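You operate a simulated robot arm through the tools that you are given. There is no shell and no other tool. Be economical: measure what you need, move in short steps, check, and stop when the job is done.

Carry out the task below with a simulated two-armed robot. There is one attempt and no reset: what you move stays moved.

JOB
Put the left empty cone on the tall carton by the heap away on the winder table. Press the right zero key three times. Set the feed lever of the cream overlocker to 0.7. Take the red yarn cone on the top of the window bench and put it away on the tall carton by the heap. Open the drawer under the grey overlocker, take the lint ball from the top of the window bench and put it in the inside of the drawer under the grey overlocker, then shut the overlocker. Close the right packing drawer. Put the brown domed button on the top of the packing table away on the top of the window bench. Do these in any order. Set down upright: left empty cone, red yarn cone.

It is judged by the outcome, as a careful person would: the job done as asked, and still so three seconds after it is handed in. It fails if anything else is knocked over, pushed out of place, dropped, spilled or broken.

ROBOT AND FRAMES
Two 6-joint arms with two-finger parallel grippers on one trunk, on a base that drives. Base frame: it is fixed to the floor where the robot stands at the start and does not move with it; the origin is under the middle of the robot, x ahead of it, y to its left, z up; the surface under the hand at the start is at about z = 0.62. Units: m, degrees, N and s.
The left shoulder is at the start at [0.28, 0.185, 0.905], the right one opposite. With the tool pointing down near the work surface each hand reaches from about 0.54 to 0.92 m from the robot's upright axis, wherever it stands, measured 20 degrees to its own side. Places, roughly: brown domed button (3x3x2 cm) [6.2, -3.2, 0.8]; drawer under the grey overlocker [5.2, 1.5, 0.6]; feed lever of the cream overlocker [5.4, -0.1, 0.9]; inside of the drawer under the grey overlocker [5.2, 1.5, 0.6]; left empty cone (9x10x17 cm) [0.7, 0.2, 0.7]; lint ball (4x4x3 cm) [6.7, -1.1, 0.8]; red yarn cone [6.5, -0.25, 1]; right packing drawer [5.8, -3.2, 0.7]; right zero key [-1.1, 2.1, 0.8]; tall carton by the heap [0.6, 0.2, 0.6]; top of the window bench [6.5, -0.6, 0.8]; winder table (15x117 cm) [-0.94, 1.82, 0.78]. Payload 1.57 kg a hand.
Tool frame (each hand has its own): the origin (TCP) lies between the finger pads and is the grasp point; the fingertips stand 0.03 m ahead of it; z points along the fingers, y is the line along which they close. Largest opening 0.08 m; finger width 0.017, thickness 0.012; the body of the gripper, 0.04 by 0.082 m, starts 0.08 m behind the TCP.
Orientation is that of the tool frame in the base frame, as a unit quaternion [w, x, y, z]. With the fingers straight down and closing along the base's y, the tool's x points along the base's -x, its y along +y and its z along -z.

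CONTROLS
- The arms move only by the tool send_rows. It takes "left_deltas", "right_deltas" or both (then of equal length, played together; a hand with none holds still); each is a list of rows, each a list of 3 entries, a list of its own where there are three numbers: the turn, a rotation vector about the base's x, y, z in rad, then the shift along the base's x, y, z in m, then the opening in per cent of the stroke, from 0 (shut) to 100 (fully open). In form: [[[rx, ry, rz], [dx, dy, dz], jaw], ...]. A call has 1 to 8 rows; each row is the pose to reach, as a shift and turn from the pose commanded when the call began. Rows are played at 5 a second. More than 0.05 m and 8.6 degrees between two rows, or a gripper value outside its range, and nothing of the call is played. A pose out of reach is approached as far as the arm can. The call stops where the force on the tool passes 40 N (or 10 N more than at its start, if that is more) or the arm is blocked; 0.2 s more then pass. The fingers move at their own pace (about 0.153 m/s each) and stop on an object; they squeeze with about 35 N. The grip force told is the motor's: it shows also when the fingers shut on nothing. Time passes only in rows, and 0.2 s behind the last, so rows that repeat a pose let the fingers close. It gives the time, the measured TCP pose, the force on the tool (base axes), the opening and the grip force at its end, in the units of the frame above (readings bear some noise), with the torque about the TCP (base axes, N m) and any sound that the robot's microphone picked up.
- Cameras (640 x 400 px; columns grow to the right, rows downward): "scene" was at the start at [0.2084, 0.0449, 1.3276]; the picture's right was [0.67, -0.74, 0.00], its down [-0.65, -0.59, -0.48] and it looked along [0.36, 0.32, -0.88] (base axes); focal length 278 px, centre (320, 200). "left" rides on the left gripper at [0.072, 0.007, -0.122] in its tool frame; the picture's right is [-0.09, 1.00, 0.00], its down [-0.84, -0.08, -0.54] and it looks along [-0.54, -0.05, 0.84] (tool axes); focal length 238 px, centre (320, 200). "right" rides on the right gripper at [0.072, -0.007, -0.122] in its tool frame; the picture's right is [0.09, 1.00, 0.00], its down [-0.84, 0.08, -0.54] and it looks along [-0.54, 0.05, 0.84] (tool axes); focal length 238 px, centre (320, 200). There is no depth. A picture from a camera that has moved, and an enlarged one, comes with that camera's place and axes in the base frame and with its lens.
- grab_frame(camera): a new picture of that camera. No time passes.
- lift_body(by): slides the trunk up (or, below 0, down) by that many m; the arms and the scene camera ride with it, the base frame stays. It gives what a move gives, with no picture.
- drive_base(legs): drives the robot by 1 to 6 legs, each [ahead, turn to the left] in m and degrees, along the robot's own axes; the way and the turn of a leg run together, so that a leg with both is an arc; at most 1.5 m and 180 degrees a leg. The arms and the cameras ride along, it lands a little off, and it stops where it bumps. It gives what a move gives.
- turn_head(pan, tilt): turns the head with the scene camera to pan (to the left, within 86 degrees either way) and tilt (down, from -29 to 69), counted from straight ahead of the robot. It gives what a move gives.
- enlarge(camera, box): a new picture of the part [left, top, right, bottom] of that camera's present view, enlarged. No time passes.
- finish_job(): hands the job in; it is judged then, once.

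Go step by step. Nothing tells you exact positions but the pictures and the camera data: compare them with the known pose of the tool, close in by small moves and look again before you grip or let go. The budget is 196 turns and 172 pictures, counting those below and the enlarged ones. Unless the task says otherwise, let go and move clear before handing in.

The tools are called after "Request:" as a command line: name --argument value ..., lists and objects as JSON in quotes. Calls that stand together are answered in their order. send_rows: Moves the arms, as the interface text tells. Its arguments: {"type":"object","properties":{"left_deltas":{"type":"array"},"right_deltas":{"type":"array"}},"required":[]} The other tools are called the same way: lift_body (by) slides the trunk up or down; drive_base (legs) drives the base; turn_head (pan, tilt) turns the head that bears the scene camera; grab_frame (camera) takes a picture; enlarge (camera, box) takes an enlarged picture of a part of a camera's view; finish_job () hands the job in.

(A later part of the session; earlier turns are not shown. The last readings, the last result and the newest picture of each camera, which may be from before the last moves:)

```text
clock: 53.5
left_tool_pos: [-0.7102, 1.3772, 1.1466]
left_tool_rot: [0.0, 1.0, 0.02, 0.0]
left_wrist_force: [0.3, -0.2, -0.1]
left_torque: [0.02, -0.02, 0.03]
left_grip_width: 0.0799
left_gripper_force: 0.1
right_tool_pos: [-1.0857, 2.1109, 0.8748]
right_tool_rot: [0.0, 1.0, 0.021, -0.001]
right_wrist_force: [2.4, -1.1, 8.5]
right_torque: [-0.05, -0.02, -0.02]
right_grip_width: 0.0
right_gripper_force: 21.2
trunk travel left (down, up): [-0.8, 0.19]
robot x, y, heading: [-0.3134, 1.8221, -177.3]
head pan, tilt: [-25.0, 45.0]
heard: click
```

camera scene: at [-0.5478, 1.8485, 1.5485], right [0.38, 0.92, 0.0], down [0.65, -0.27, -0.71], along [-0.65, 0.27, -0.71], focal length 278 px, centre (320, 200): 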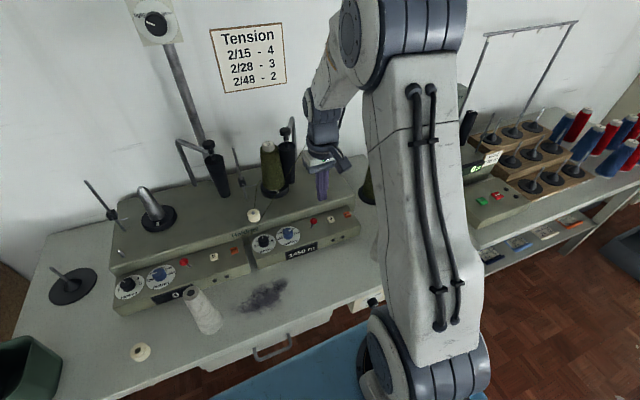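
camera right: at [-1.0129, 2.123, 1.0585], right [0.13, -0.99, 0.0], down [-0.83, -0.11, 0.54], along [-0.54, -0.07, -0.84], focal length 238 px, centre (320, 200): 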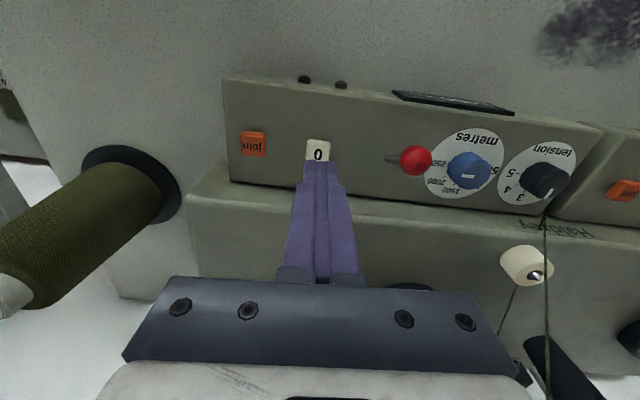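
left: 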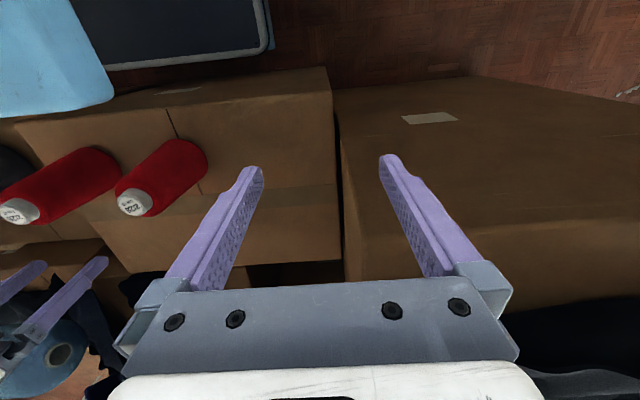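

Second click. One more press, then check the display.

Request:
send_rows --right_deltas '[[[0, 0, 0], [0, 0, 0.005], 0], [[0, 0, 0], [0, 0, 0.0095], 0], [[0, 0, 0], [0, 0, 0.0095], 0]]'

Request:
send_rows --right_deltas '[[[0, 0, 0], [0, 0, -0.004], 0], [[0, 0, 0], [0, 0, -0.007], 0], [[0, 0, 0], [0, 0, -0.009], 0], [[0, 0, 0], [0, 0, -0.0095], 0]]'

Request:
send_rows --right_deltas '[[[0, 0, 0], [0, 0, 0.02], 0], [[0, 0, 0], [0, 0, 0.06], 0], [[0, 0, 0], [0, 0, 0.1], 0], [[0, 0, 0], [0, 0, 0.14], 0], [[0, 0, 0], [0.03, -0.03, 0.17], 0], [[0, 0, 0], [0.07, -0.06, 0.2], 0]]'

Request:
enlarge --camera "scene" --box '[130, 180, 390, 343]'

```text
clock: 54.3
left_tool_pos: [-0.7098, 1.3764, 1.1479]
left_tool_rot: [0.0, 1.0, 0.021, 0.0]
left_wrist_force: [0.3, 0.2, -0.4]
left_torque: [0.03, -0.01, -0.02]
left_grip_width: 0.0798
left_gripper_force: 0.0
right_tool_pos: [-1.0835, 2.1111, 0.8835]
right_tool_rot: [0.0, 1.0, 0.021, 0.0]
right_wrist_force: [-0.1, 0.7, 0.1]
right_torque: [0.01, -0.01, 0.01]
right_grip_width: 0.0
right_gripper_force: 21.3
trunk travel left (down, up): [-0.8, 0.19]
robot x, y, heading: [-0.3149, 1.8239, -177.5]
head pan, tilt: [-25.0, 45.0]
```

```text
clock: 55.3
left_tool_pos: [-0.7088, 1.3765, 1.1467]
left_tool_rot: [0.0, 1.0, 0.022, 0.001]
left_wrist_force: [0.6, -1.5, -0.7]
left_torque: [0.05, 0.03, -0.01]
left_grip_width: 0.0795
left_gripper_force: 0.0
right_tool_pos: [-1.0847, 2.1112, 0.876]
right_tool_rot: [0.0, 1.0, 0.021, 0.0]
right_wrist_force: [0.5, -3.0, 6.8]
right_torque: [-0.09, 0.0, 0.01]
right_grip_width: 0.0001
right_gripper_force: 21.3
trunk travel left (down, up): [-0.8, 0.19]
robot x, y, heading: [-0.3134, 1.8226, -177.6]
head pan, tilt: [-25.0, 45.0]
heard: click
```

```text
refused: row 5 steps farther than a row can; nothing moved
```

```text
2.45 times, centred on (260, 262) of scene
camera zoom: at [-0.5475, 1.8482, 1.5487], right [0.38, 0.92, 0.0], down [0.65, -0.27, -0.71], along [-0.65, 0.27, -0.71], focal length 682 px, centre (467, 49)
```

zoom: 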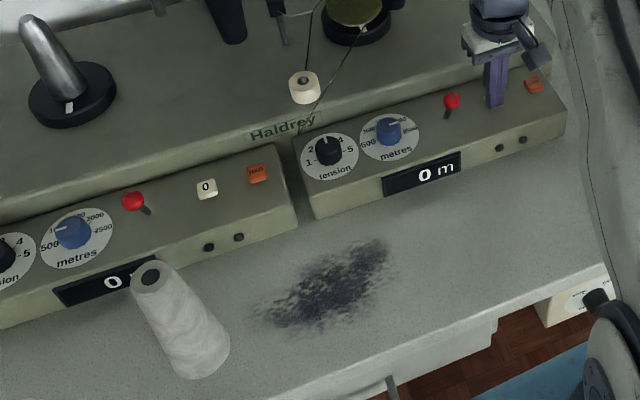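

Three clicks and the display reads 0 m. I'll raise the hand and pull it back.

Request:
send_rows --right_deltas '[[[0, 0, 0], [0, 0, 0.02], 0], [[0, 0, 0], [0, 0, 0.06], 0], [[0, 0, 0], [0, 0, 0.1], 0], [[0, 0, 0], [0, 0, 0.14], 0], [[0, 0, 0], [0.03, -0.03, 0.16], 0], [[0, 0, 0], [0.06, -0.06, 0.18], 0], [[0, 0, 0], [0.09, -0.09, 0.2], 0], [[0, 0, 0], [0.12, -0.12, 0.22], 0]]'

Request:
send_rows --right_deltas '[[[0, 0, 0], [0.04, -0.01, 0], 0], [[0, 0, 0], [0.08, -0.03, 0], 0], [[0, 0, 0], [0.12, -0.05, 0], 0], [[0, 0, 0], [0.15, -0.07, 0], 0], [[0, 0, 0], [0.17, -0.1, 0], 0]]'

Request:
drive_base --legs '[[-0.3, 0], [0, -180]]'

Request:
turn_head --pan 0 --tilt 20

Request:
grab_frame --camera "scene"

```text
clock: 57.1
left_tool_pos: [-0.7095, 1.3767, 1.1472]
left_tool_rot: [0.001, 1.0, 0.021, -0.001]
left_wrist_force: [0.5, -0.5, -0.4]
left_torque: [-0.01, -0.01, -0.01]
left_grip_width: 0.0799
left_gripper_force: 0.1
right_tool_pos: [-0.966, 1.9877, 1.0924]
right_tool_rot: [-0.001, 1.0, 0.02, 0.0]
right_wrist_force: [-0.1, 0.0, -0.1]
right_torque: [-0.01, 0.0, 0.0]
right_grip_width: 0.0001
right_gripper_force: 21.3
trunk travel left (down, up): [-0.8, 0.19]
robot x, y, heading: [-0.3109, 1.8217, -177.7]
head pan, tilt: [-25.0, 45.0]
```

```text
clock: 58.3
left_tool_pos: [-0.7091, 1.3768, 1.1473]
left_tool_rot: [0.0, 1.0, 0.021, 0.0]
left_wrist_force: [-0.6, 0.0, -1.1]
left_torque: [-0.01, 0.02, -0.01]
left_grip_width: 0.08
left_gripper_force: 0.1
right_tool_pos: [-0.7961, 1.8887, 1.0949]
right_tool_rot: [0.0, 1.0, 0.021, 0.0]
right_wrist_force: [1.0, 0.4, 1.0]
right_torque: [-0.01, 0.02, 0.0]
right_grip_width: 0.0
right_gripper_force: 21.4
trunk travel left (down, up): [-0.8, 0.19]
robot x, y, heading: [-0.3126, 1.8229, -177.8]
head pan, tilt: [-25.0, 45.0]
```

```text
clock: 67.7
left_tool_pos: [0.3932, 2.2718, 1.1482]
left_tool_rot: [-0.001, -0.009, 1.0, -0.001]
left_wrist_force: [0.5, 0.2, 0.9]
left_torque: [-0.03, -0.01, 0.01]
left_grip_width: 0.08
left_gripper_force: 0.0
right_tool_pos: [0.4682, 1.758, 1.0946]
right_tool_rot: [0.0, -0.009, 1.0, 0.0]
right_wrist_force: [-0.4, 0.5, -0.2]
right_torque: [-0.01, -0.03, 0.0]
right_grip_width: 0.0001
right_gripper_force: 21.3
trunk travel left (down, up): [-0.8, 0.19]
robot x, y, heading: [-0.0186, 1.8317, 0.9]
head pan, tilt: [-25.0, 45.0]
```

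```text
clock: 68.6
left_tool_pos: [0.3932, 2.2723, 1.1468]
left_tool_rot: [-0.001, -0.009, 1.0, -0.001]
left_wrist_force: [0.3, 0.1, 0.2]
left_torque: [0.01, -0.02, 0.03]
left_grip_width: 0.0803
left_gripper_force: 0.0
right_tool_pos: [0.4688, 1.757, 1.0944]
right_tool_rot: [0.0, -0.009, 1.0, 0.0]
right_wrist_force: [-0.3, -0.4, -0.1]
right_torque: [-0.05, 0.0, -0.03]
right_grip_width: 0.0
right_gripper_force: 21.5
trunk travel left (down, up): [-0.8, 0.19]
robot x, y, heading: [-0.0153, 1.8372, 0.9]
head pan, tilt: [0.0, 20.0]
```

```text
141 pictures are left
camera scene: at [0.2389, 1.8407, 1.5871], right [0.02, -1.0, 0.0], down [-0.34, -0.01, -0.94], along [0.94, 0.02, -0.34], focal length 278 px, centre (320, 200)
```

scene: 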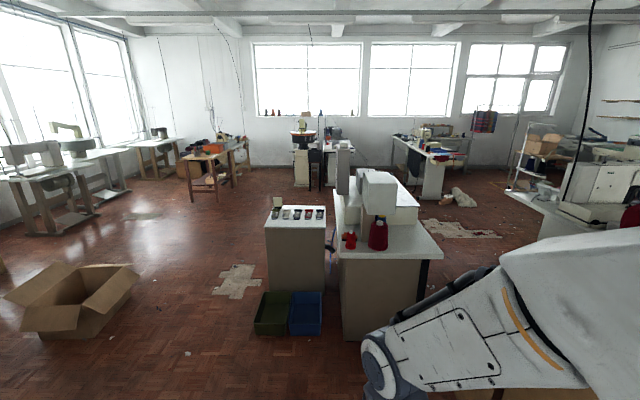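

The robot now faces down the hall: a central island ahead to the right, the overlockers and window bench beyond it. I'll go round the island by its left aisle.

Request:
drive_base --legs '[[0, 38], [1.4, 0], [0, -38], [1.4, 0]]'

Request:
turn_head --pan -35 --tilt 20

Request:
grab_frame --camera "scene"

```text
clock: 85.7
left_tool_pos: [2.9003, 3.0671, 1.1469]
left_tool_rot: [-0.001, 0.019, 1.0, -0.001]
left_wrist_force: [0.3, -0.9, -0.1]
left_torque: [0.01, 0.01, 0.0]
left_grip_width: 0.0801
left_gripper_force: 0.0
right_tool_pos: [2.9454, 2.5491, 1.0945]
right_tool_rot: [0.0, 0.019, 1.0, -0.001]
right_wrist_force: [0.3, -0.6, 0.0]
right_torque: [0.0, 0.03, 0.01]
right_grip_width: 0.0001
right_gripper_force: 21.3
trunk travel left (down, up): [-0.8, 0.19]
robot x, y, heading: [2.4639, 2.6533, -2.2]
head pan, tilt: [0.0, 20.0]
```

```text
clock: 86.7
left_tool_pos: [2.8995, 3.067, 1.1469]
left_tool_rot: [0.0, 0.019, 1.0, 0.0]
left_wrist_force: [0.9, 0.2, -0.3]
left_torque: [-0.03, 0.02, 0.02]
left_grip_width: 0.08
left_gripper_force: 0.0
right_tool_pos: [2.9467, 2.5487, 1.0935]
right_tool_rot: [0.0, 0.019, 1.0, 0.0]
right_wrist_force: [-0.1, 0.3, 0.0]
right_torque: [0.02, 0.0, 0.01]
right_grip_width: 0.0001
right_gripper_force: 21.4
trunk travel left (down, up): [-0.8, 0.19]
robot x, y, heading: [2.4673, 2.6535, -2.4]
head pan, tilt: [-35.0, 20.0]
```

```text
140 pictures are left
camera scene: at [2.7031, 2.5923, 1.5872], right [-0.6, -0.8, 0.0], down [-0.27, 0.21, -0.94], along [0.75, -0.57, -0.34], focal length 278 px, centre (320, 200)
```

scene: 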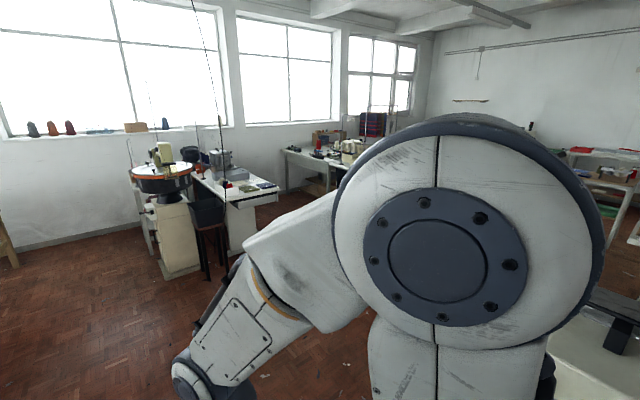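

The overlocker table with a stool beside it is ahead at about [5.2, 1.6]. I'll drive closer and face it.

Request:
drive_base --legs '[[1.1, 0], [0, -40]]'

Request:
turn_head --pan 10 --tilt 20

Request:
grab_frame --camera "scene"

Request:
turn_head --pan -70 --tilt 20

Request:
grab_frame --camera "scene"

```text
clock: 94.0
left_tool_pos: [4.1406, 2.6371, 1.147]
left_tool_rot: [0.001, 0.363, 0.932, 0.001]
left_wrist_force: [-1.0, 0.5, 0.3]
left_torque: [0.0, -0.01, -0.01]
left_grip_width: 0.08
left_gripper_force: 0.0
right_tool_pos: [3.84, 2.2123, 1.0938]
right_tool_rot: [0.0, 0.363, 0.932, 0.0]
right_wrist_force: [0.1, -0.8, 0.1]
right_torque: [0.05, 0.0, -0.01]
right_grip_width: 0.0
right_gripper_force: 21.1
trunk travel left (down, up): [-0.8, 0.19]
robot x, y, heading: [3.5434, 2.603, -42.5]
head pan, tilt: [-35.0, 20.0]
```

```text
clock: 95.2
left_tool_pos: [4.1393, 2.6384, 1.1469]
left_tool_rot: [0.0, 0.362, 0.932, 0.0]
left_wrist_force: [-0.6, -0.7, -0.2]
left_torque: [0.02, 0.0, 0.03]
left_grip_width: 0.0797
left_gripper_force: 0.0
right_tool_pos: [3.8403, 2.2118, 1.0941]
right_tool_rot: [-0.001, 0.364, 0.931, 0.001]
right_wrist_force: [-0.3, 0.3, 0.2]
right_torque: [-0.02, 0.02, 0.0]
right_grip_width: 0.0001
right_gripper_force: 21.2
trunk travel left (down, up): [-0.8, 0.19]
robot x, y, heading: [3.5452, 2.5988, -42.6]
head pan, tilt: [10.0, 20.0]
```

```text
139 pictures are left
camera scene: at [3.74, 2.444, 1.5872], right [-0.54, -0.84, 0.0], down [-0.29, 0.18, -0.94], along [0.79, -0.51, -0.34], focal length 278 px, centre (320, 200)
```

scene: 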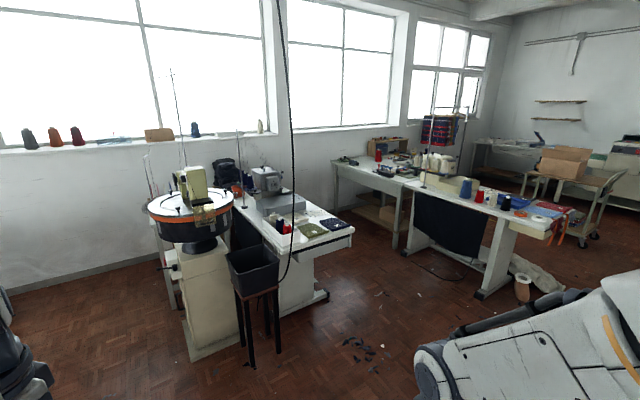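

```text
clock: 96.7
left_tool_pos: [4.1403, 2.6376, 1.1473]
left_tool_rot: [0.0, 0.364, 0.932, 0.0]
left_wrist_force: [0.5, -0.2, -0.2]
left_torque: [0.0, 0.01, 0.02]
left_grip_width: 0.08
left_gripper_force: 0.0
right_tool_pos: [3.8398, 2.2119, 1.0944]
right_tool_rot: [0.0, 0.363, 0.932, -0.001]
right_wrist_force: [1.0, 0.5, -0.1]
right_torque: [-0.03, -0.01, -0.03]
right_grip_width: 0.0002
right_gripper_force: 21.1
trunk travel left (down, up): [-0.8, 0.19]
robot x, y, heading: [3.546, 2.5996, -43.0]
head pan, tilt: [-70.0, 20.0]
```

```text
138 pictures are left
camera scene: at [3.6258, 2.4083, 1.5872], right [-0.92, 0.38, 0.0], down [0.13, 0.32, -0.94], along [-0.36, -0.87, -0.34], focal length 278 px, centre (320, 200)
```

scene: 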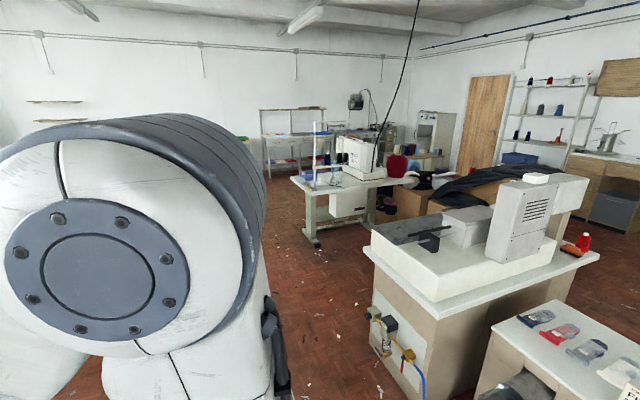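

Request:
turn_head --pan 5 --tilt 25

Request:
enlarge --camera "scene" --box '[120, 100, 340, 300]'

Request:
enlarge --camera "scene" --box '[280, 80, 560, 280]'

```text
clock: 98.2
left_tool_pos: [4.1396, 2.6358, 1.1468]
left_tool_rot: [0.001, 0.364, 0.932, 0.0]
left_wrist_force: [-0.2, 0.4, -0.6]
left_torque: [-0.01, 0.0, 0.0]
left_grip_width: 0.0801
left_gripper_force: 0.0
right_tool_pos: [3.8403, 2.2126, 1.0934]
right_tool_rot: [0.0, 0.362, 0.932, 0.001]
right_wrist_force: [-0.4, 0.1, -0.3]
right_torque: [0.02, -0.04, 0.0]
right_grip_width: 0.0
right_gripper_force: 21.1
trunk travel left (down, up): [-0.8, 0.19]
robot x, y, heading: [3.5403, 2.6037, -42.7]
head pan, tilt: [5.0, 25.0]
```

```text
2.00 times, centred on (230, 200) of scene
camera zoom: at [3.7346, 2.4379, 1.5791], right [-0.61, -0.79, 0.0], down [-0.33, 0.26, -0.91], along [0.72, -0.55, -0.42], focal length 556 px, centre (500, 200)
```

zoom: 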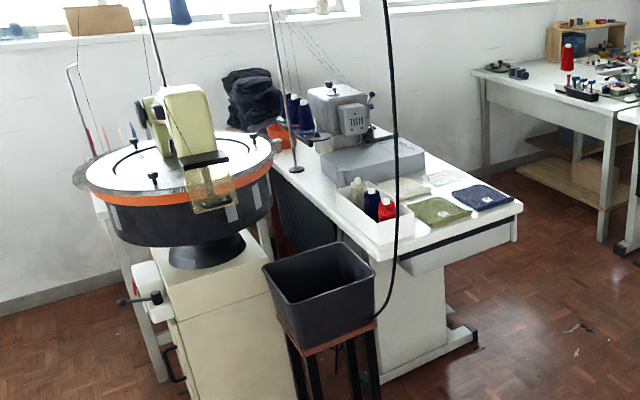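

```text
2.00 times, centred on (420, 180) of scene
camera zoom: at [3.7346, 2.4379, 1.5791], right [-0.61, -0.79, 0.0], down [-0.33, 0.26, -0.91], along [0.72, -0.55, -0.42], focal length 556 px, centre (120, 240)
```

zoom: 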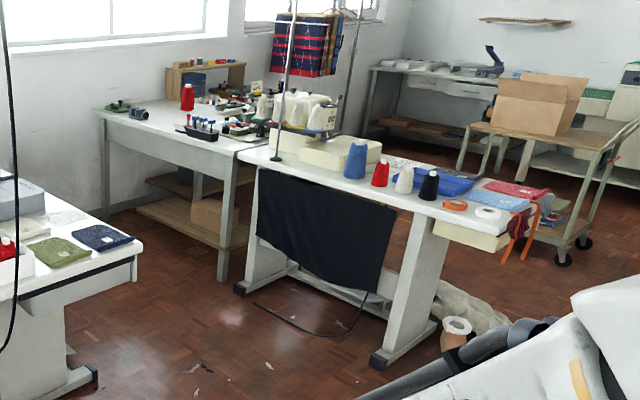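

The grey overlocker's table end faces -x, with the drawer under it near x = 4.97. I'll drive to about [4.25, 1.55] and face it.

Request:
drive_base --legs '[[0, -14], [1.25, 0], [0, 57]]'

Request:
turn_head --pan 0 --tilt 45

Request:
grab_frame --camera "scene"

```text
clock: 107.7
left_tool_pos: [4.6393, 1.9974, 1.1476]
left_tool_rot: [0.0, 0.004, 1.0, 0.0]
left_wrist_force: [0.1, 0.4, 0.6]
left_torque: [0.02, -0.03, -0.02]
left_grip_width: 0.0799
left_gripper_force: 0.1
right_tool_pos: [4.7036, 1.4822, 1.0953]
right_tool_rot: [0.0, 0.004, 1.0, 0.0]
right_wrist_force: [-0.2, -1.1, 0.0]
right_torque: [0.01, 0.02, 0.01]
right_grip_width: 0.0
right_gripper_force: 21.8
trunk travel left (down, up): [-0.8, 0.19]
robot x, y, heading: [4.2205, 1.5741, -0.3]
head pan, tilt: [5.0, 25.0]
```

```text
clock: 108.6
left_tool_pos: [4.6408, 1.9971, 1.1469]
left_tool_rot: [0.0, 0.004, 1.0, 0.0]
left_wrist_force: [0.2, 0.5, -0.2]
left_torque: [0.0, 0.0, -0.05]
left_grip_width: 0.08
left_gripper_force: 0.1
right_tool_pos: [4.7037, 1.4814, 1.0938]
right_tool_rot: [0.0, 0.002, 1.0, 0.0]
right_wrist_force: [0.3, 0.3, -0.1]
right_torque: [0.02, 0.0, 0.01]
right_grip_width: 0.0
right_gripper_force: 21.3
trunk travel left (down, up): [-0.8, 0.19]
robot x, y, heading: [4.2231, 1.5736, -0.3]
head pan, tilt: [0.0, 45.0]
```

```text
135 pictures are left
camera scene: at [4.4639, 1.5705, 1.5486], right [-0.01, -1.0, 0.0], down [-0.71, 0.0, -0.71], along [0.71, 0.0, -0.71], focal length 278 px, centre (320, 200)
```

scene: 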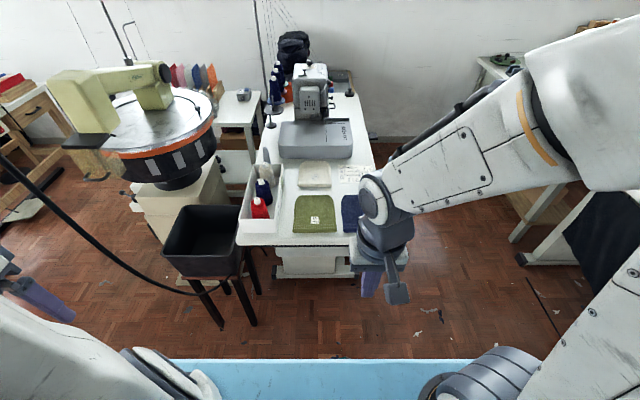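

Request:
lift_body --by -0.35

Request:
grab_frame --camera "scene"

Request:
enlarge --camera "scene" --box '[220, 180, 420, 305]'

```text
clock: 112.0
left_tool_pos: [4.641, 1.9982, 0.7979]
left_tool_rot: [-0.001, 0.004, 1.0, 0.0]
left_wrist_force: [-0.6, 0.0, -0.1]
left_torque: [0.04, -0.02, 0.0]
left_grip_width: 0.0799
left_gripper_force: 0.1
right_tool_pos: [4.7028, 1.4809, 0.7446]
right_tool_rot: [0.0, 0.003, 1.0, 0.0]
right_wrist_force: [-0.3, 1.2, 0.6]
right_torque: [-0.02, 0.0, 0.0]
right_grip_width: 0.0
right_gripper_force: 21.2
trunk travel left (down, up): [-0.45, 0.54]
robot x, y, heading: [4.2223, 1.5687, -0.3]
head pan, tilt: [0.0, 45.0]
```

```text
134 pictures are left
camera scene: at [4.4639, 1.5704, 1.1986], right [-0.01, -1.0, 0.0], down [-0.71, 0.0, -0.71], along [0.71, 0.0, -0.71], focal length 278 px, centre (320, 200)
```

scene: 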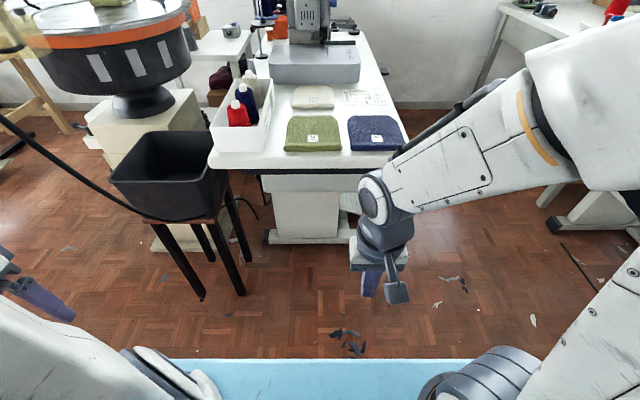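

```text
3.20 times, centred on (320, 242) of scene
camera zoom: at [4.4639, 1.5704, 1.1986], right [-0.01, -1.0, 0.0], down [-0.71, 0.0, -0.71], along [0.71, 0.0, -0.71], focal length 889 px, centre (320, 64)
```

zoom: 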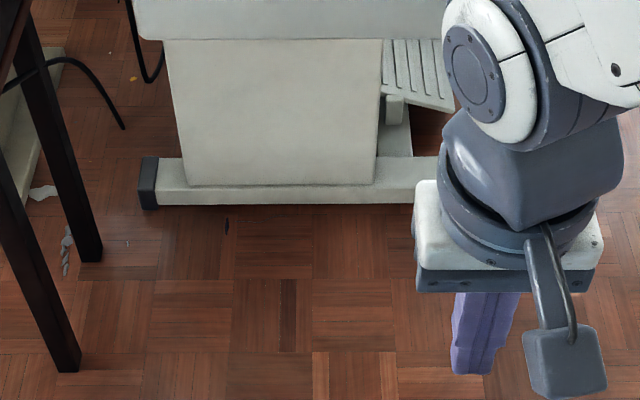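

Request:
turn_head --pan 0 --tilt 25

Request:
lift_body --by -0.25

Request:
grab_frame --camera "scene"

```text
clock: 112.8
left_tool_pos: [4.6418, 1.9971, 0.7971]
left_tool_rot: [0.0, 0.003, 1.0, 0.001]
left_wrist_force: [0.5, -0.9, -0.3]
left_torque: [0.02, 0.02, -0.04]
left_grip_width: 0.0801
left_gripper_force: 0.1
right_tool_pos: [4.7038, 1.4804, 0.7437]
right_tool_rot: [0.0, 0.003, 1.0, 0.0]
right_wrist_force: [0.3, -0.6, 0.1]
right_torque: [0.02, 0.02, -0.02]
right_grip_width: 0.0
right_gripper_force: 21.1
trunk travel left (down, up): [-0.45, 0.54]
robot x, y, heading: [4.2216, 1.5687, -0.4]
head pan, tilt: [0.0, 25.0]
```

```text
clock: 115.4
left_tool_pos: [4.6414, 1.9969, 0.5464]
left_tool_rot: [0.001, 0.003, 1.0, 0.001]
left_wrist_force: [-0.1, -0.2, 0.5]
left_torque: [0.0, 0.0, -0.02]
left_grip_width: 0.0801
left_gripper_force: 0.0
right_tool_pos: [4.7027, 1.4815, 0.4941]
right_tool_rot: [0.0, 0.003, 1.0, 0.001]
right_wrist_force: [-0.4, 0.2, 0.4]
right_torque: [0.0, 0.01, 0.01]
right_grip_width: 0.0001
right_gripper_force: 21.0
trunk travel left (down, up): [-0.2, 0.79]
robot x, y, heading: [4.2239, 1.566, -0.1]
head pan, tilt: [0.0, 25.0]
```

```text
132 pictures are left
camera scene: at [4.4747, 1.5703, 0.9792], right [-0.01, -1.0, 0.0], down [-0.42, 0.0, -0.91], along [0.91, -0.01, -0.42], focal length 278 px, centre (320, 200)
```

scene: 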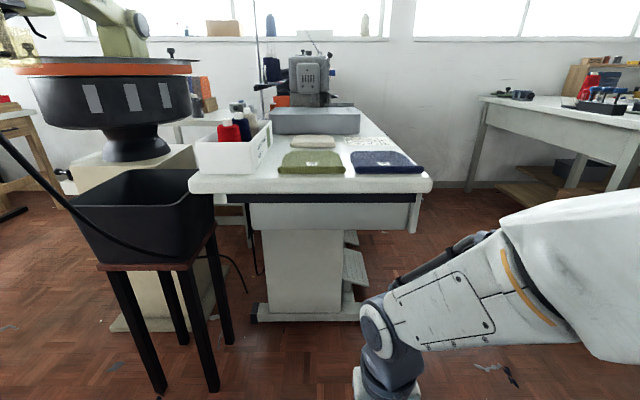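

The drawer box sits under the tabletop with its front plate on the -y side (the pedal is there too), so I must work from the aisle between the two tables. I'll raise the trunk and look at that aisle.

Request:
lift_body --by 0.55

Request:
drive_base --legs '[[-0.35, 0], [0, -45]]'

Request:
turn_head --pan 15 --tilt 30

Request:
grab_frame --camera "scene"

```text
refused: 0.55 is not a number from -0.4 to 0.4
```

```text
clock: 119.8
left_tool_pos: [4.4655, 1.5739, 0.547]
left_tool_rot: [-0.001, 0.392, 0.92, 0.0]
left_wrist_force: [0.5, 1.2, -1.1]
left_torque: [-0.01, -0.01, -0.04]
left_grip_width: 0.0801
left_gripper_force: 0.1
right_tool_pos: [4.1401, 1.1686, 0.4939]
right_tool_rot: [0.0, 0.392, 0.92, -0.001]
right_wrist_force: [-0.7, 0.6, -0.3]
right_torque: [0.03, 0.01, -0.01]
right_grip_width: 0.0002
right_gripper_force: 20.9
trunk travel left (down, up): [-0.2, 0.79]
robot x, y, heading: [3.8693, 1.5789, -45.9]
head pan, tilt: [0.0, 25.0]
```

```text
clock: 120.5
left_tool_pos: [4.4661, 1.573, 0.5468]
left_tool_rot: [-0.001, 0.391, 0.92, 0.001]
left_wrist_force: [-0.2, 0.0, 0.6]
left_torque: [0.0, 0.0, 0.02]
left_grip_width: 0.0802
left_gripper_force: 0.1
right_tool_pos: [4.1404, 1.1687, 0.4944]
right_tool_rot: [0.0, 0.391, 0.92, -0.001]
right_wrist_force: [-1.1, 0.3, 0.2]
right_torque: [0.03, -0.02, -0.03]
right_grip_width: 0.0
right_gripper_force: 21.4
trunk travel left (down, up): [-0.2, 0.79]
robot x, y, heading: [3.8685, 1.5744, -46.3]
head pan, tilt: [15.0, 30.0]
```

```text
131 pictures are left
camera scene: at [4.0569, 1.4139, 0.9712], right [-0.52, -0.85, 0.0], down [-0.43, 0.26, -0.87], along [0.74, -0.45, -0.5], focal length 278 px, centre (320, 200)
```

scene: 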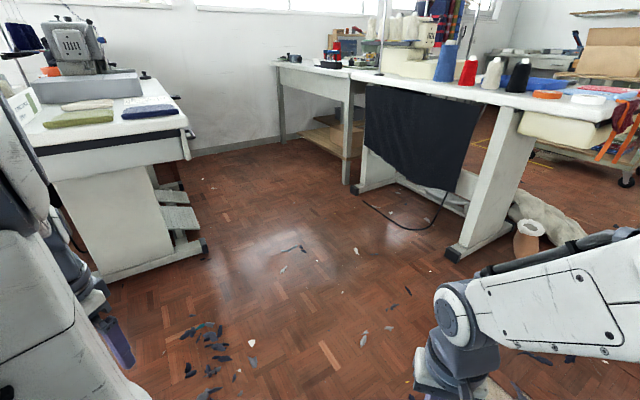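

The aisle between the tables is about 1 m wide and clear. I'll raise the trunk, go round and stop beside the drawer at about [4.6, 0.82].

Request:
lift_body --by 0.4

Request:
drive_base --legs '[[0, -44], [0.75, 0], [0, 90], [0.72, 0], [0, 28]]'

Request:
turn_head --pan 15 --tilt 40

Request:
grab_frame --camera "scene"

```text
clock: 124.4
left_tool_pos: [4.4658, 1.574, 0.9458]
left_tool_rot: [0.001, 0.392, 0.92, 0.0]
left_wrist_force: [0.4, 0.4, 0.7]
left_torque: [-0.02, 0.01, -0.05]
left_grip_width: 0.0798
left_gripper_force: 0.1
right_tool_pos: [4.1408, 1.1689, 0.8952]
right_tool_rot: [0.0, 0.392, 0.92, 0.0]
right_wrist_force: [-0.4, 0.4, -0.2]
right_torque: [0.01, -0.01, 0.0]
right_grip_width: 0.0002
right_gripper_force: 20.9
trunk travel left (down, up): [-0.6, 0.39]
robot x, y, heading: [3.8647, 1.573, -46.1]
head pan, tilt: [15.0, 30.0]
```

```text
clock: 139.2
left_tool_pos: [4.7614, 1.4202, 0.9467]
left_tool_rot: [0.001, -0.251, 0.968, 0.0]
left_wrist_force: [-0.6, 0.2, 0.0]
left_torque: [-0.04, -0.03, 0.01]
left_grip_width: 0.0799
left_gripper_force: 0.0
right_tool_pos: [5.0694, 1.0024, 0.8942]
right_tool_rot: [0.0, -0.251, 0.968, 0.0]
right_wrist_force: [0.8, -0.3, 0.8]
right_torque: [0.03, 0.02, -0.01]
right_grip_width: 0.0001
right_gripper_force: 21.5
trunk travel left (down, up): [-0.6, 0.39]
robot x, y, heading: [4.6086, 0.8411, 28.8]
head pan, tilt: [15.0, 30.0]
```

```text
clock: 139.9
left_tool_pos: [4.761, 1.4206, 0.9472]
left_tool_rot: [0.0, -0.251, 0.968, 0.0]
left_wrist_force: [-0.8, -0.4, -0.6]
left_torque: [-0.01, -0.01, -0.02]
left_grip_width: 0.0799
left_gripper_force: 0.0
right_tool_pos: [5.0694, 1.0015, 0.8936]
right_tool_rot: [0.0, -0.251, 0.968, -0.001]
right_wrist_force: [0.4, 0.4, -0.2]
right_torque: [0.0, -0.02, -0.01]
right_grip_width: 0.0
right_gripper_force: 21.1
trunk travel left (down, up): [-0.6, 0.39]
robot x, y, heading: [4.606, 0.845, 29.0]
head pan, tilt: [15.0, 40.0]
```

```text
130 pictures are left
camera scene: at [4.808, 0.982, 1.3558], right [0.7, -0.72, 0.0], down [-0.46, -0.45, -0.77], along [0.55, 0.53, -0.64], focal length 278 px, centre (320, 200)
```

scene: 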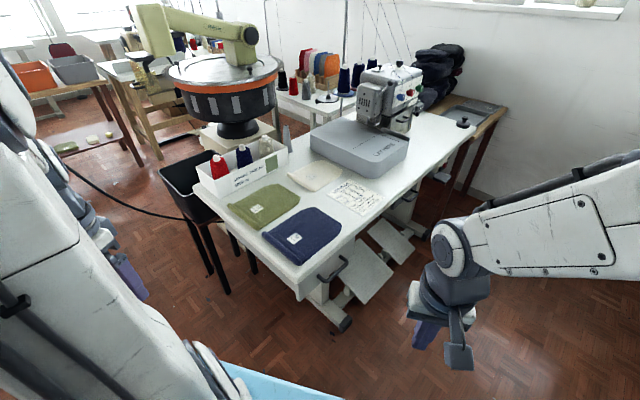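

Request:
enlarge --camera "scene" --box '[270, 230, 398, 310]'

Request:
lift_body --by -0.3

Request:
grab_frame --camera "scene"

Request:
enlarge --camera "scene" --box '[240, 140, 432, 260]'

```text
5.00 times, centred on (334, 270) of scene
camera zoom: at [4.808, 0.982, 1.3558], right [0.7, -0.72, 0.0], down [-0.46, -0.45, -0.77], along [0.55, 0.53, -0.64], focal length 1389 px, centre (250, -150)
```

zoom: 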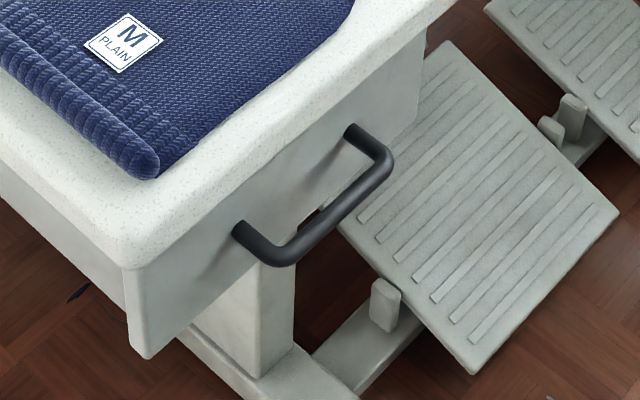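

```text
clock: 142.9
left_tool_pos: [4.7614, 1.42, 0.6476]
left_tool_rot: [0.0, -0.251, 0.968, 0.0]
left_wrist_force: [1.0, 0.9, 0.0]
left_torque: [0.02, -0.01, 0.01]
left_grip_width: 0.0799
left_gripper_force: 0.1
right_tool_pos: [5.0689, 1.0015, 0.5949]
right_tool_rot: [0.0, -0.251, 0.968, 0.0]
right_wrist_force: [-0.3, 0.2, -0.2]
right_torque: [0.02, -0.02, -0.02]
right_grip_width: 0.0
right_gripper_force: 21.6
trunk travel left (down, up): [-0.3, 0.69]
robot x, y, heading: [4.6073, 0.8446, 29.2]
head pan, tilt: [15.0, 40.0]
```

```text
128 pictures are left
camera scene: at [4.8079, 0.982, 1.0558], right [0.7, -0.72, 0.0], down [-0.46, -0.45, -0.77], along [0.55, 0.53, -0.64], focal length 278 px, centre (320, 200)
```

scene: 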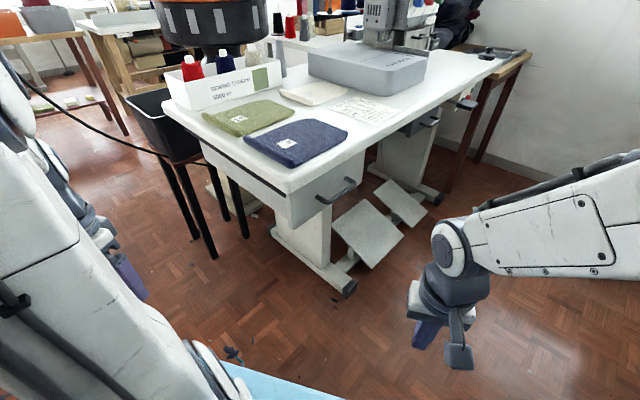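

```text
3.33 times, centred on (336, 200) of scene
camera zoom: at [4.8079, 0.982, 1.0558], right [0.7, -0.72, 0.0], down [-0.46, -0.45, -0.77], along [0.55, 0.53, -0.64], focal length 926 px, centre (267, 200)
```

zoom: 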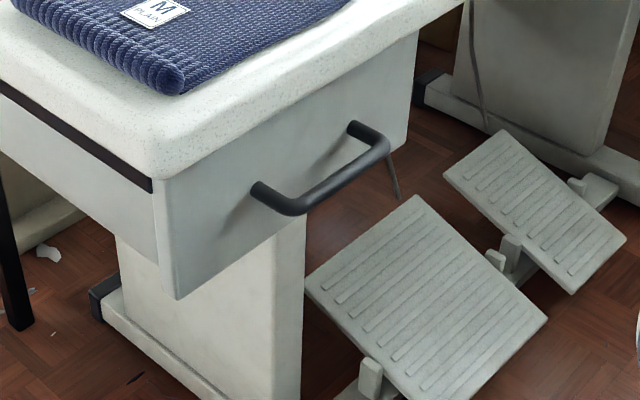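

The U-shaped handle bar lies along x at about [5.200, 1.284, 0.661]. I'll raise the trunk and lift the right hand out of the way first.

Request:
lift_body --by 0.4

Request:
send_rows --right_deltas '[[[0, 0, 0], [0.0, -0.02, 0.04], 0], [[0, 0, 0], [0.01, -0.05, 0.08], 0], [[0, 0, 0], [0.02, -0.08, 0.11], 0], [[0, 0, 0], [0.03, -0.11, 0.14], 0], [[0, 0, 0], [0.04, -0.14, 0.17], 0], [[0, 0, 0], [0.045, -0.16, 0.2], 0], [[0, 0, 0], [0.05, -0.18, 0.23], 0], [[0, 0, 0], [0.05, -0.2, 0.26], 0]]'

Request:
grab_frame --camera "scene"

```text
clock: 146.8
left_tool_pos: [4.7603, 1.4201, 1.0473]
left_tool_rot: [0.0, -0.25, 0.968, -0.001]
left_wrist_force: [-0.2, -0.2, 0.0]
left_torque: [0.0, 0.0, 0.0]
left_grip_width: 0.0799
left_gripper_force: 0.0
right_tool_pos: [5.0707, 1.0024, 0.994]
right_tool_rot: [0.0, -0.251, 0.968, 0.0]
right_wrist_force: [0.0, 1.1, 0.5]
right_torque: [-0.02, -0.04, 0.03]
right_grip_width: 0.0001
right_gripper_force: 20.9
trunk travel left (down, up): [-0.7, 0.29]
robot x, y, heading: [4.6089, 0.8448, 29.1]
head pan, tilt: [15.0, 40.0]
```

```text
refused: row 2 steps farther than a row can; nothing moved
```

```text
126 pictures are left
camera scene: at [4.808, 0.982, 1.4557], right [0.7, -0.72, 0.0], down [-0.46, -0.45, -0.77], along [0.55, 0.53, -0.64], focal length 278 px, centre (320, 200)
```

scene: 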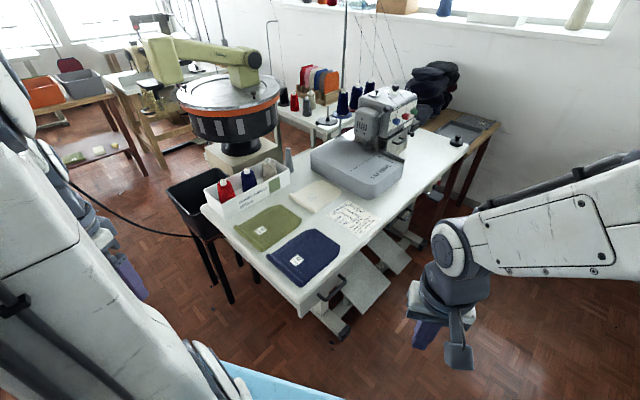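

Request:
send_rows --right_deltas '[[[0, 0, 0], [0.006, -0.025, 0.033], 0], [[0, 0, 0], [0.012, -0.05, 0.066], 0], [[0, 0, 0], [0.018, -0.075, 0.1], 0], [[0, 0, 0], [0.024, -0.1, 0.133], 0], [[0, 0, 0], [0.03, -0.125, 0.166], 0], [[0, 0, 0], [0.036, -0.15, 0.2], 0], [[0, 0, 0], [0.042, -0.175, 0.233], 0], [[0, 0, 0], [0.05, -0.2, 0.26], 0]]' --left_deltas '[[[0, 0, -0.06], [0.02, 0.0, 0.02], 60], [[0, 0, -0.12], [0.055, -0.02, 0.03], 60], [[0, 0, -0.18], [0.09, -0.05, 0.03], 60], [[0, 0, -0.24], [0.125, -0.08, 0.03], 60], [[0, 0, -0.31], [0.16, -0.11, 0.03], 60], [[0, 0, -0.38], [0.195, -0.14, 0.03], 60], [[0, 0, -0.45], [0.23, -0.17, 0.03], 60], [[0, 0, -0.506], [0.265, -0.2, 0.03], 60]]'

Request:
grab_frame --camera "scene"

```text
clock: 148.6
left_tool_pos: [5.0251, 1.2204, 1.0807]
left_tool_rot: [0.0, 0.0, 1.0, 0.0]
left_wrist_force: [0.3, 0.2, 0.2]
left_torque: [-0.02, -0.04, 0.01]
left_grip_width: 0.0482
left_gripper_force: 0.0
right_tool_pos: [5.1581, 0.7959, 1.2685]
right_tool_rot: [-0.001, -0.25, 0.968, 0.0]
right_wrist_force: [-0.2, 0.3, -0.2]
right_torque: [0.01, -0.01, 0.01]
right_grip_width: 0.0
right_gripper_force: 21.4
right hand out of reach, approached as far as the arm can: row 3, 4, 5, 6, 7, 8
trunk travel left (down, up): [-0.7, 0.29]
robot x, y, heading: [4.6063, 0.8429, 29.0]
head pan, tilt: [15.0, 40.0]
```

```text
125 pictures are left
camera scene: at [4.8077, 0.9821, 1.4558], right [0.7, -0.72, 0.0], down [-0.46, -0.45, -0.77], along [0.55, 0.53, -0.64], focal length 278 px, centre (320, 200)
```

scene: 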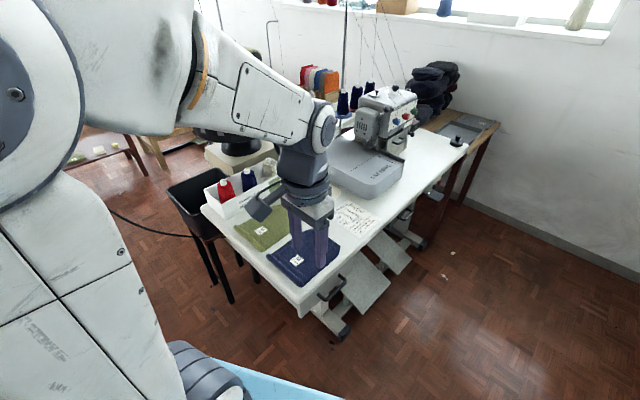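

Request:
send_rows --left_deltas '[[[0.1, 0, 0], [0.025, -0.02, 0], 60], [[0.24, 0, 0], [0.05, -0.04, 0], 60], [[0.38, 0, 0], [0.08, -0.055, 0], 60], [[0.52, 0, 0], [0.11, -0.07, -0.02], 60], [[0.66, 0, 0], [0.14, -0.07, -0.05], 60], [[0.8, 0, 0], [0.165, -0.07, -0.08], 60], [[0.94, 0, 0], [0.175, -0.07, -0.11], 60], [[1.08, 0, 0], [0.175, -0.07, -0.14], 60]]'

Request:
grab_frame --camera "scene"

```text
clock: 150.4
left_tool_pos: [5.1998, 1.1535, 0.9392]
left_tool_rot: [0.001, -0.001, 0.857, 0.515]
left_wrist_force: [-0.5, -0.5, -0.3]
left_torque: [-0.04, 0.0, -0.03]
left_grip_width: 0.048
left_gripper_force: 0.0
right_tool_pos: [5.1596, 0.7949, 1.2681]
right_tool_rot: [-0.002, -0.251, 0.968, 0.0]
right_wrist_force: [-0.2, -0.2, -0.4]
right_torque: [0.03, 0.0, 0.01]
right_grip_width: 0.0001
right_gripper_force: 21.4
trunk travel left (down, up): [-0.7, 0.29]
robot x, y, heading: [4.6075, 0.8411, 29.0]
head pan, tilt: [15.0, 40.0]
```

```text
124 pictures are left
camera scene: at [4.8079, 0.982, 1.4559], right [0.7, -0.72, 0.0], down [-0.46, -0.45, -0.77], along [0.55, 0.53, -0.64], focal length 278 px, centre (320, 200)
```

scene: 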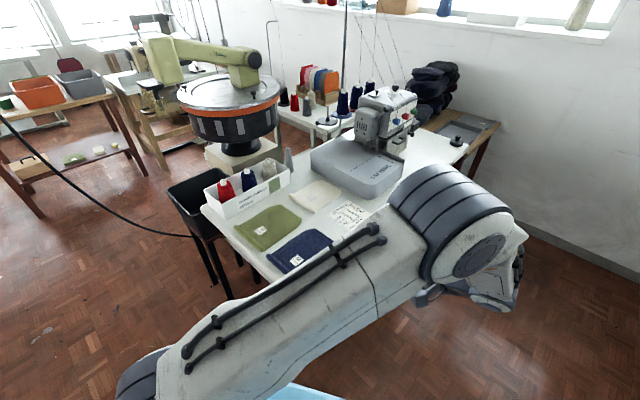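

Request:
send_rows --left_deltas '[[[0.14, 0, 0], [0, 0.0, -0.03], 60], [[0.28, 0, 0], [0, 0, -0.07], 60], [[0.4, 0, 0], [0, 0, -0.11], 60], [[0.4, 0, 0], [0, 0, -0.15], 60], [[0.4, 0, 0], [0, 0, -0.19], 60], [[0.4, 0, 0], [0, 0, -0.23], 60], [[0.4, 0, 0], [0, 0, -0.27], 60], [[0.4, 0, 0], [0, 0, -0.278], 60]]'

Request:
grab_frame --camera "scene"

Request:
grab_frame --camera "left"

```text
clock: 152.2
left_tool_pos: [5.186, 1.1583, 0.677]
left_tool_rot: [0.001, 0.0, 0.738, 0.675]
left_wrist_force: [-0.5, 0.9, 0.2]
left_torque: [0.0, -0.01, 0.02]
left_grip_width: 0.048
left_gripper_force: 0.1
left hand out of reach, approached as far as the arm can: row 7, 8
right_tool_pos: [5.1608, 0.7955, 1.2671]
right_tool_rot: [-0.001, -0.251, 0.968, 0.001]
right_wrist_force: [0.7, 0.4, -0.5]
right_torque: [0.02, 0.0, 0.0]
right_grip_width: 0.0001
right_gripper_force: 21.2
trunk travel left (down, up): [-0.7, 0.29]
robot x, y, heading: [4.6053, 0.84, 28.8]
head pan, tilt: [15.0, 40.0]
```

```text
123 pictures are left
camera scene: at [4.808, 0.9819, 1.4558], right [0.7, -0.72, 0.0], down [-0.46, -0.45, -0.77], along [0.55, 0.53, -0.64], focal length 278 px, centre (320, 200)
```

scene: 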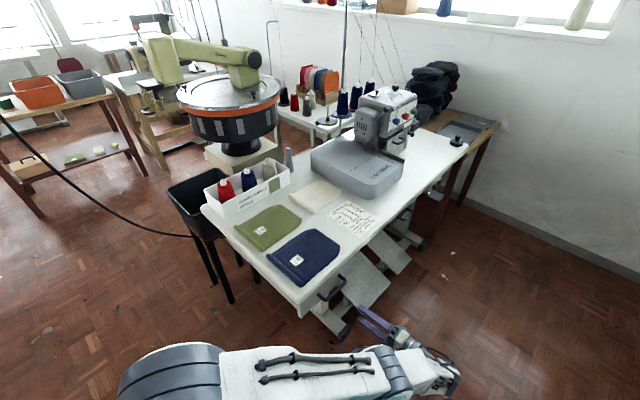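

```text
122 pictures are left
camera left: at [5.113, 1.0367, 0.6963], right [0.09, 0.09, 0.99], down [0.84, -0.55, -0.03], along [0.54, 0.83, -0.13], focal length 238 px, centre (320, 200)
```

left: 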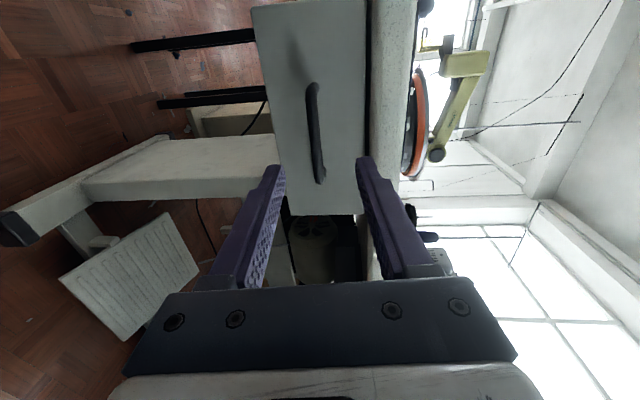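

I see the handle straight ahead of the fingers. The arm is near its low limit, so I'll lower the trunk and raise the hand to the bar's height.

Request:
lift_body --by -0.15

Request:
send_rows --left_deltas '[[[0, 0, 0], [0.003, 0, 0.03], 60], [[0, 0, 0], [0.005, 0, 0.07], 60], [[0, 0, 0], [0.008, 0, 0.11], 60], [[0, 0, 0], [0.008, 0, 0.134], 60], [[0, 0, 0], [0.008, 0, 0.134], 60]]'

Request:
grab_frame --camera "left"

```text
clock: 153.9
left_tool_pos: [5.1845, 1.158, 0.5278]
left_tool_rot: [0.0, 0.0, 0.739, 0.674]
left_wrist_force: [-0.5, -0.9, 0.2]
left_torque: [0.02, -0.02, 0.05]
left_grip_width: 0.048
left_gripper_force: 0.0
right_tool_pos: [5.1601, 0.7949, 1.118]
right_tool_rot: [-0.001, -0.251, 0.968, 0.0]
right_wrist_force: [-0.6, -0.5, -0.4]
right_torque: [0.02, 0.01, -0.01]
right_grip_width: 0.0
right_gripper_force: 21.0
trunk travel left (down, up): [-0.55, 0.44]
robot x, y, heading: [4.6072, 0.8475, 29.2]
head pan, tilt: [15.0, 40.0]
```

```text
clock: 155.1
left_tool_pos: [5.1927, 1.1574, 0.6625]
left_tool_rot: [0.001, 0.0, 0.739, 0.674]
left_wrist_force: [0.4, -0.6, -0.1]
left_torque: [-0.01, 0.03, 0.04]
left_grip_width: 0.0478
left_gripper_force: 0.0
right_tool_pos: [5.1606, 0.7941, 1.1179]
right_tool_rot: [0.0, -0.252, 0.968, 0.0]
right_wrist_force: [-0.2, 0.0, -0.4]
right_torque: [0.02, -0.01, 0.0]
right_grip_width: 0.0001
right_gripper_force: 21.5
trunk travel left (down, up): [-0.55, 0.44]
robot x, y, heading: [4.6092, 0.8464, 29.1]
head pan, tilt: [15.0, 40.0]
```

```text
121 pictures are left
camera left: at [5.1202, 1.0363, 0.6802], right [0.09, 0.09, 0.99], down [0.84, -0.55, -0.03], along [0.54, 0.83, -0.13], focal length 238 px, centre (320, 200)
```

left: 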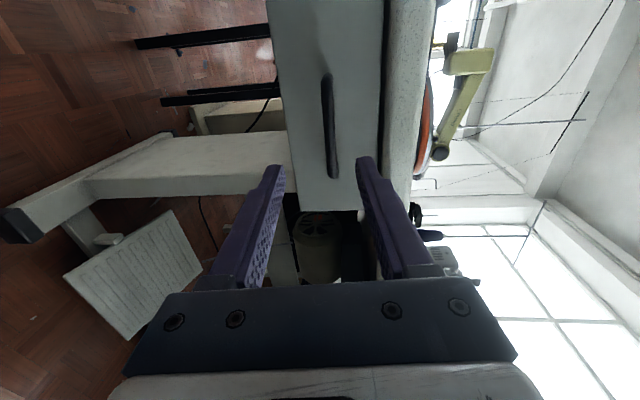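

Aligned in height. Advance onto the bar and close.

Request:
send_rows --left_deltas '[[[0, 0, 0], [0, 0.04, 0.0], 60], [[0, 0, 0], [0, 0.08, 0], 60], [[0, 0, 0], [0, 0.105, 0], 60], [[0, 0, 0], [0, 0.118, 0], 60], [[0, 0, 0], [0, 0.118, 0], 0], [[0, 0, 0], [0, 0.118, 0], 0], [[0, 0, 0], [0, 0.118, 0], 0]]'

Request:
grab_frame --camera "left"

```text
clock: 156.7
left_tool_pos: [5.1931, 1.2775, 0.6611]
left_tool_rot: [0.0, 0.0, 0.739, 0.674]
left_wrist_force: [0.6, -0.2, -12.6]
left_torque: [-0.14, -0.07, -0.45]
left_grip_width: 0.0115
left_gripper_force: 29.2
right_tool_pos: [5.1603, 0.7958, 1.1176]
right_tool_rot: [-0.001, -0.252, 0.968, 0.001]
right_wrist_force: [0.2, 0.6, -0.6]
right_torque: [-0.06, 0.01, 0.02]
right_grip_width: 0.0001
right_gripper_force: 21.5
trunk travel left (down, up): [-0.55, 0.44]
robot x, y, heading: [4.6072, 0.845, 29.1]
head pan, tilt: [15.0, 40.0]
```

```text
120 pictures are left
camera left: at [5.1214, 1.1559, 0.6795], right [0.09, 0.09, 0.99], down [0.84, -0.55, -0.03], along [0.54, 0.83, -0.13], focal length 238 px, centre (320, 200)
```

left: 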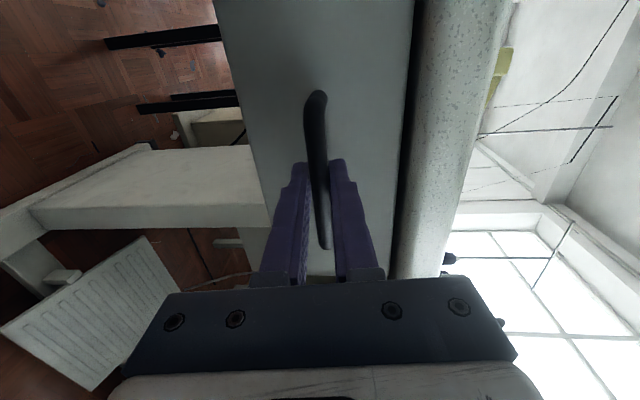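

Gripped on the bar. Pull the drawer out toward -y.

Request:
send_rows --left_deltas '[[[0, 0, 0], [0, -0.02, 0.0], 0], [[0, 0, 0], [0, -0.05, 0], 0], [[0, 0, 0], [0, -0.08, 0], 0], [[0, 0, 0], [0, -0.11, 0], 0], [[0, 0, 0], [0, -0.14, 0], 0], [[0, 0, 0], [0, -0.17, 0], 0], [[0, 0, 0], [0, -0.2, 0], 0], [[0, 0, 0], [0, -0.22, 0], 0]]'

Request:
grab_frame --camera "scene"

```text
clock: 158.5
left_tool_pos: [5.1937, 1.0558, 0.6611]
left_tool_rot: [-0.002, 0.001, 0.74, 0.672]
left_wrist_force: [-10.2, -0.2, -30.3]
left_torque: [-0.29, -0.11, -0.37]
left_grip_width: 0.0118
left_gripper_force: 29.2
right_tool_pos: [5.1607, 0.7956, 1.1182]
right_tool_rot: [-0.002, -0.252, 0.968, 0.0]
right_wrist_force: [-0.7, 0.5, -0.4]
right_torque: [-0.03, 0.01, 0.0]
right_grip_width: 0.0001
right_gripper_force: 21.4
trunk travel left (down, up): [-0.55, 0.44]
robot x, y, heading: [4.6102, 0.8438, 29.0]
head pan, tilt: [15.0, 40.0]
```

```text
119 pictures are left
camera scene: at [4.8085, 0.9823, 1.3056], right [0.7, -0.72, 0.0], down [-0.46, -0.45, -0.77], along [0.55, 0.53, -0.64], focal length 278 px, centre (320, 200)
```

scene: 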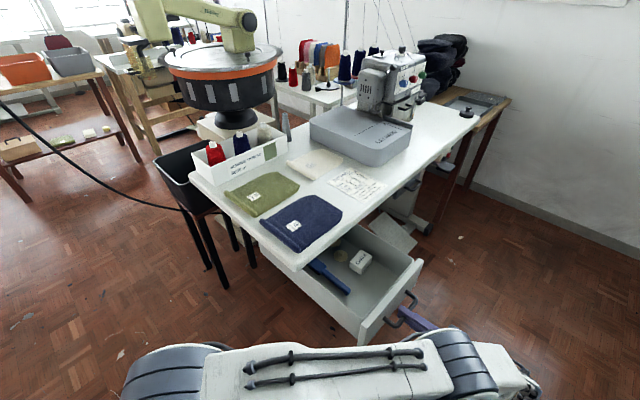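

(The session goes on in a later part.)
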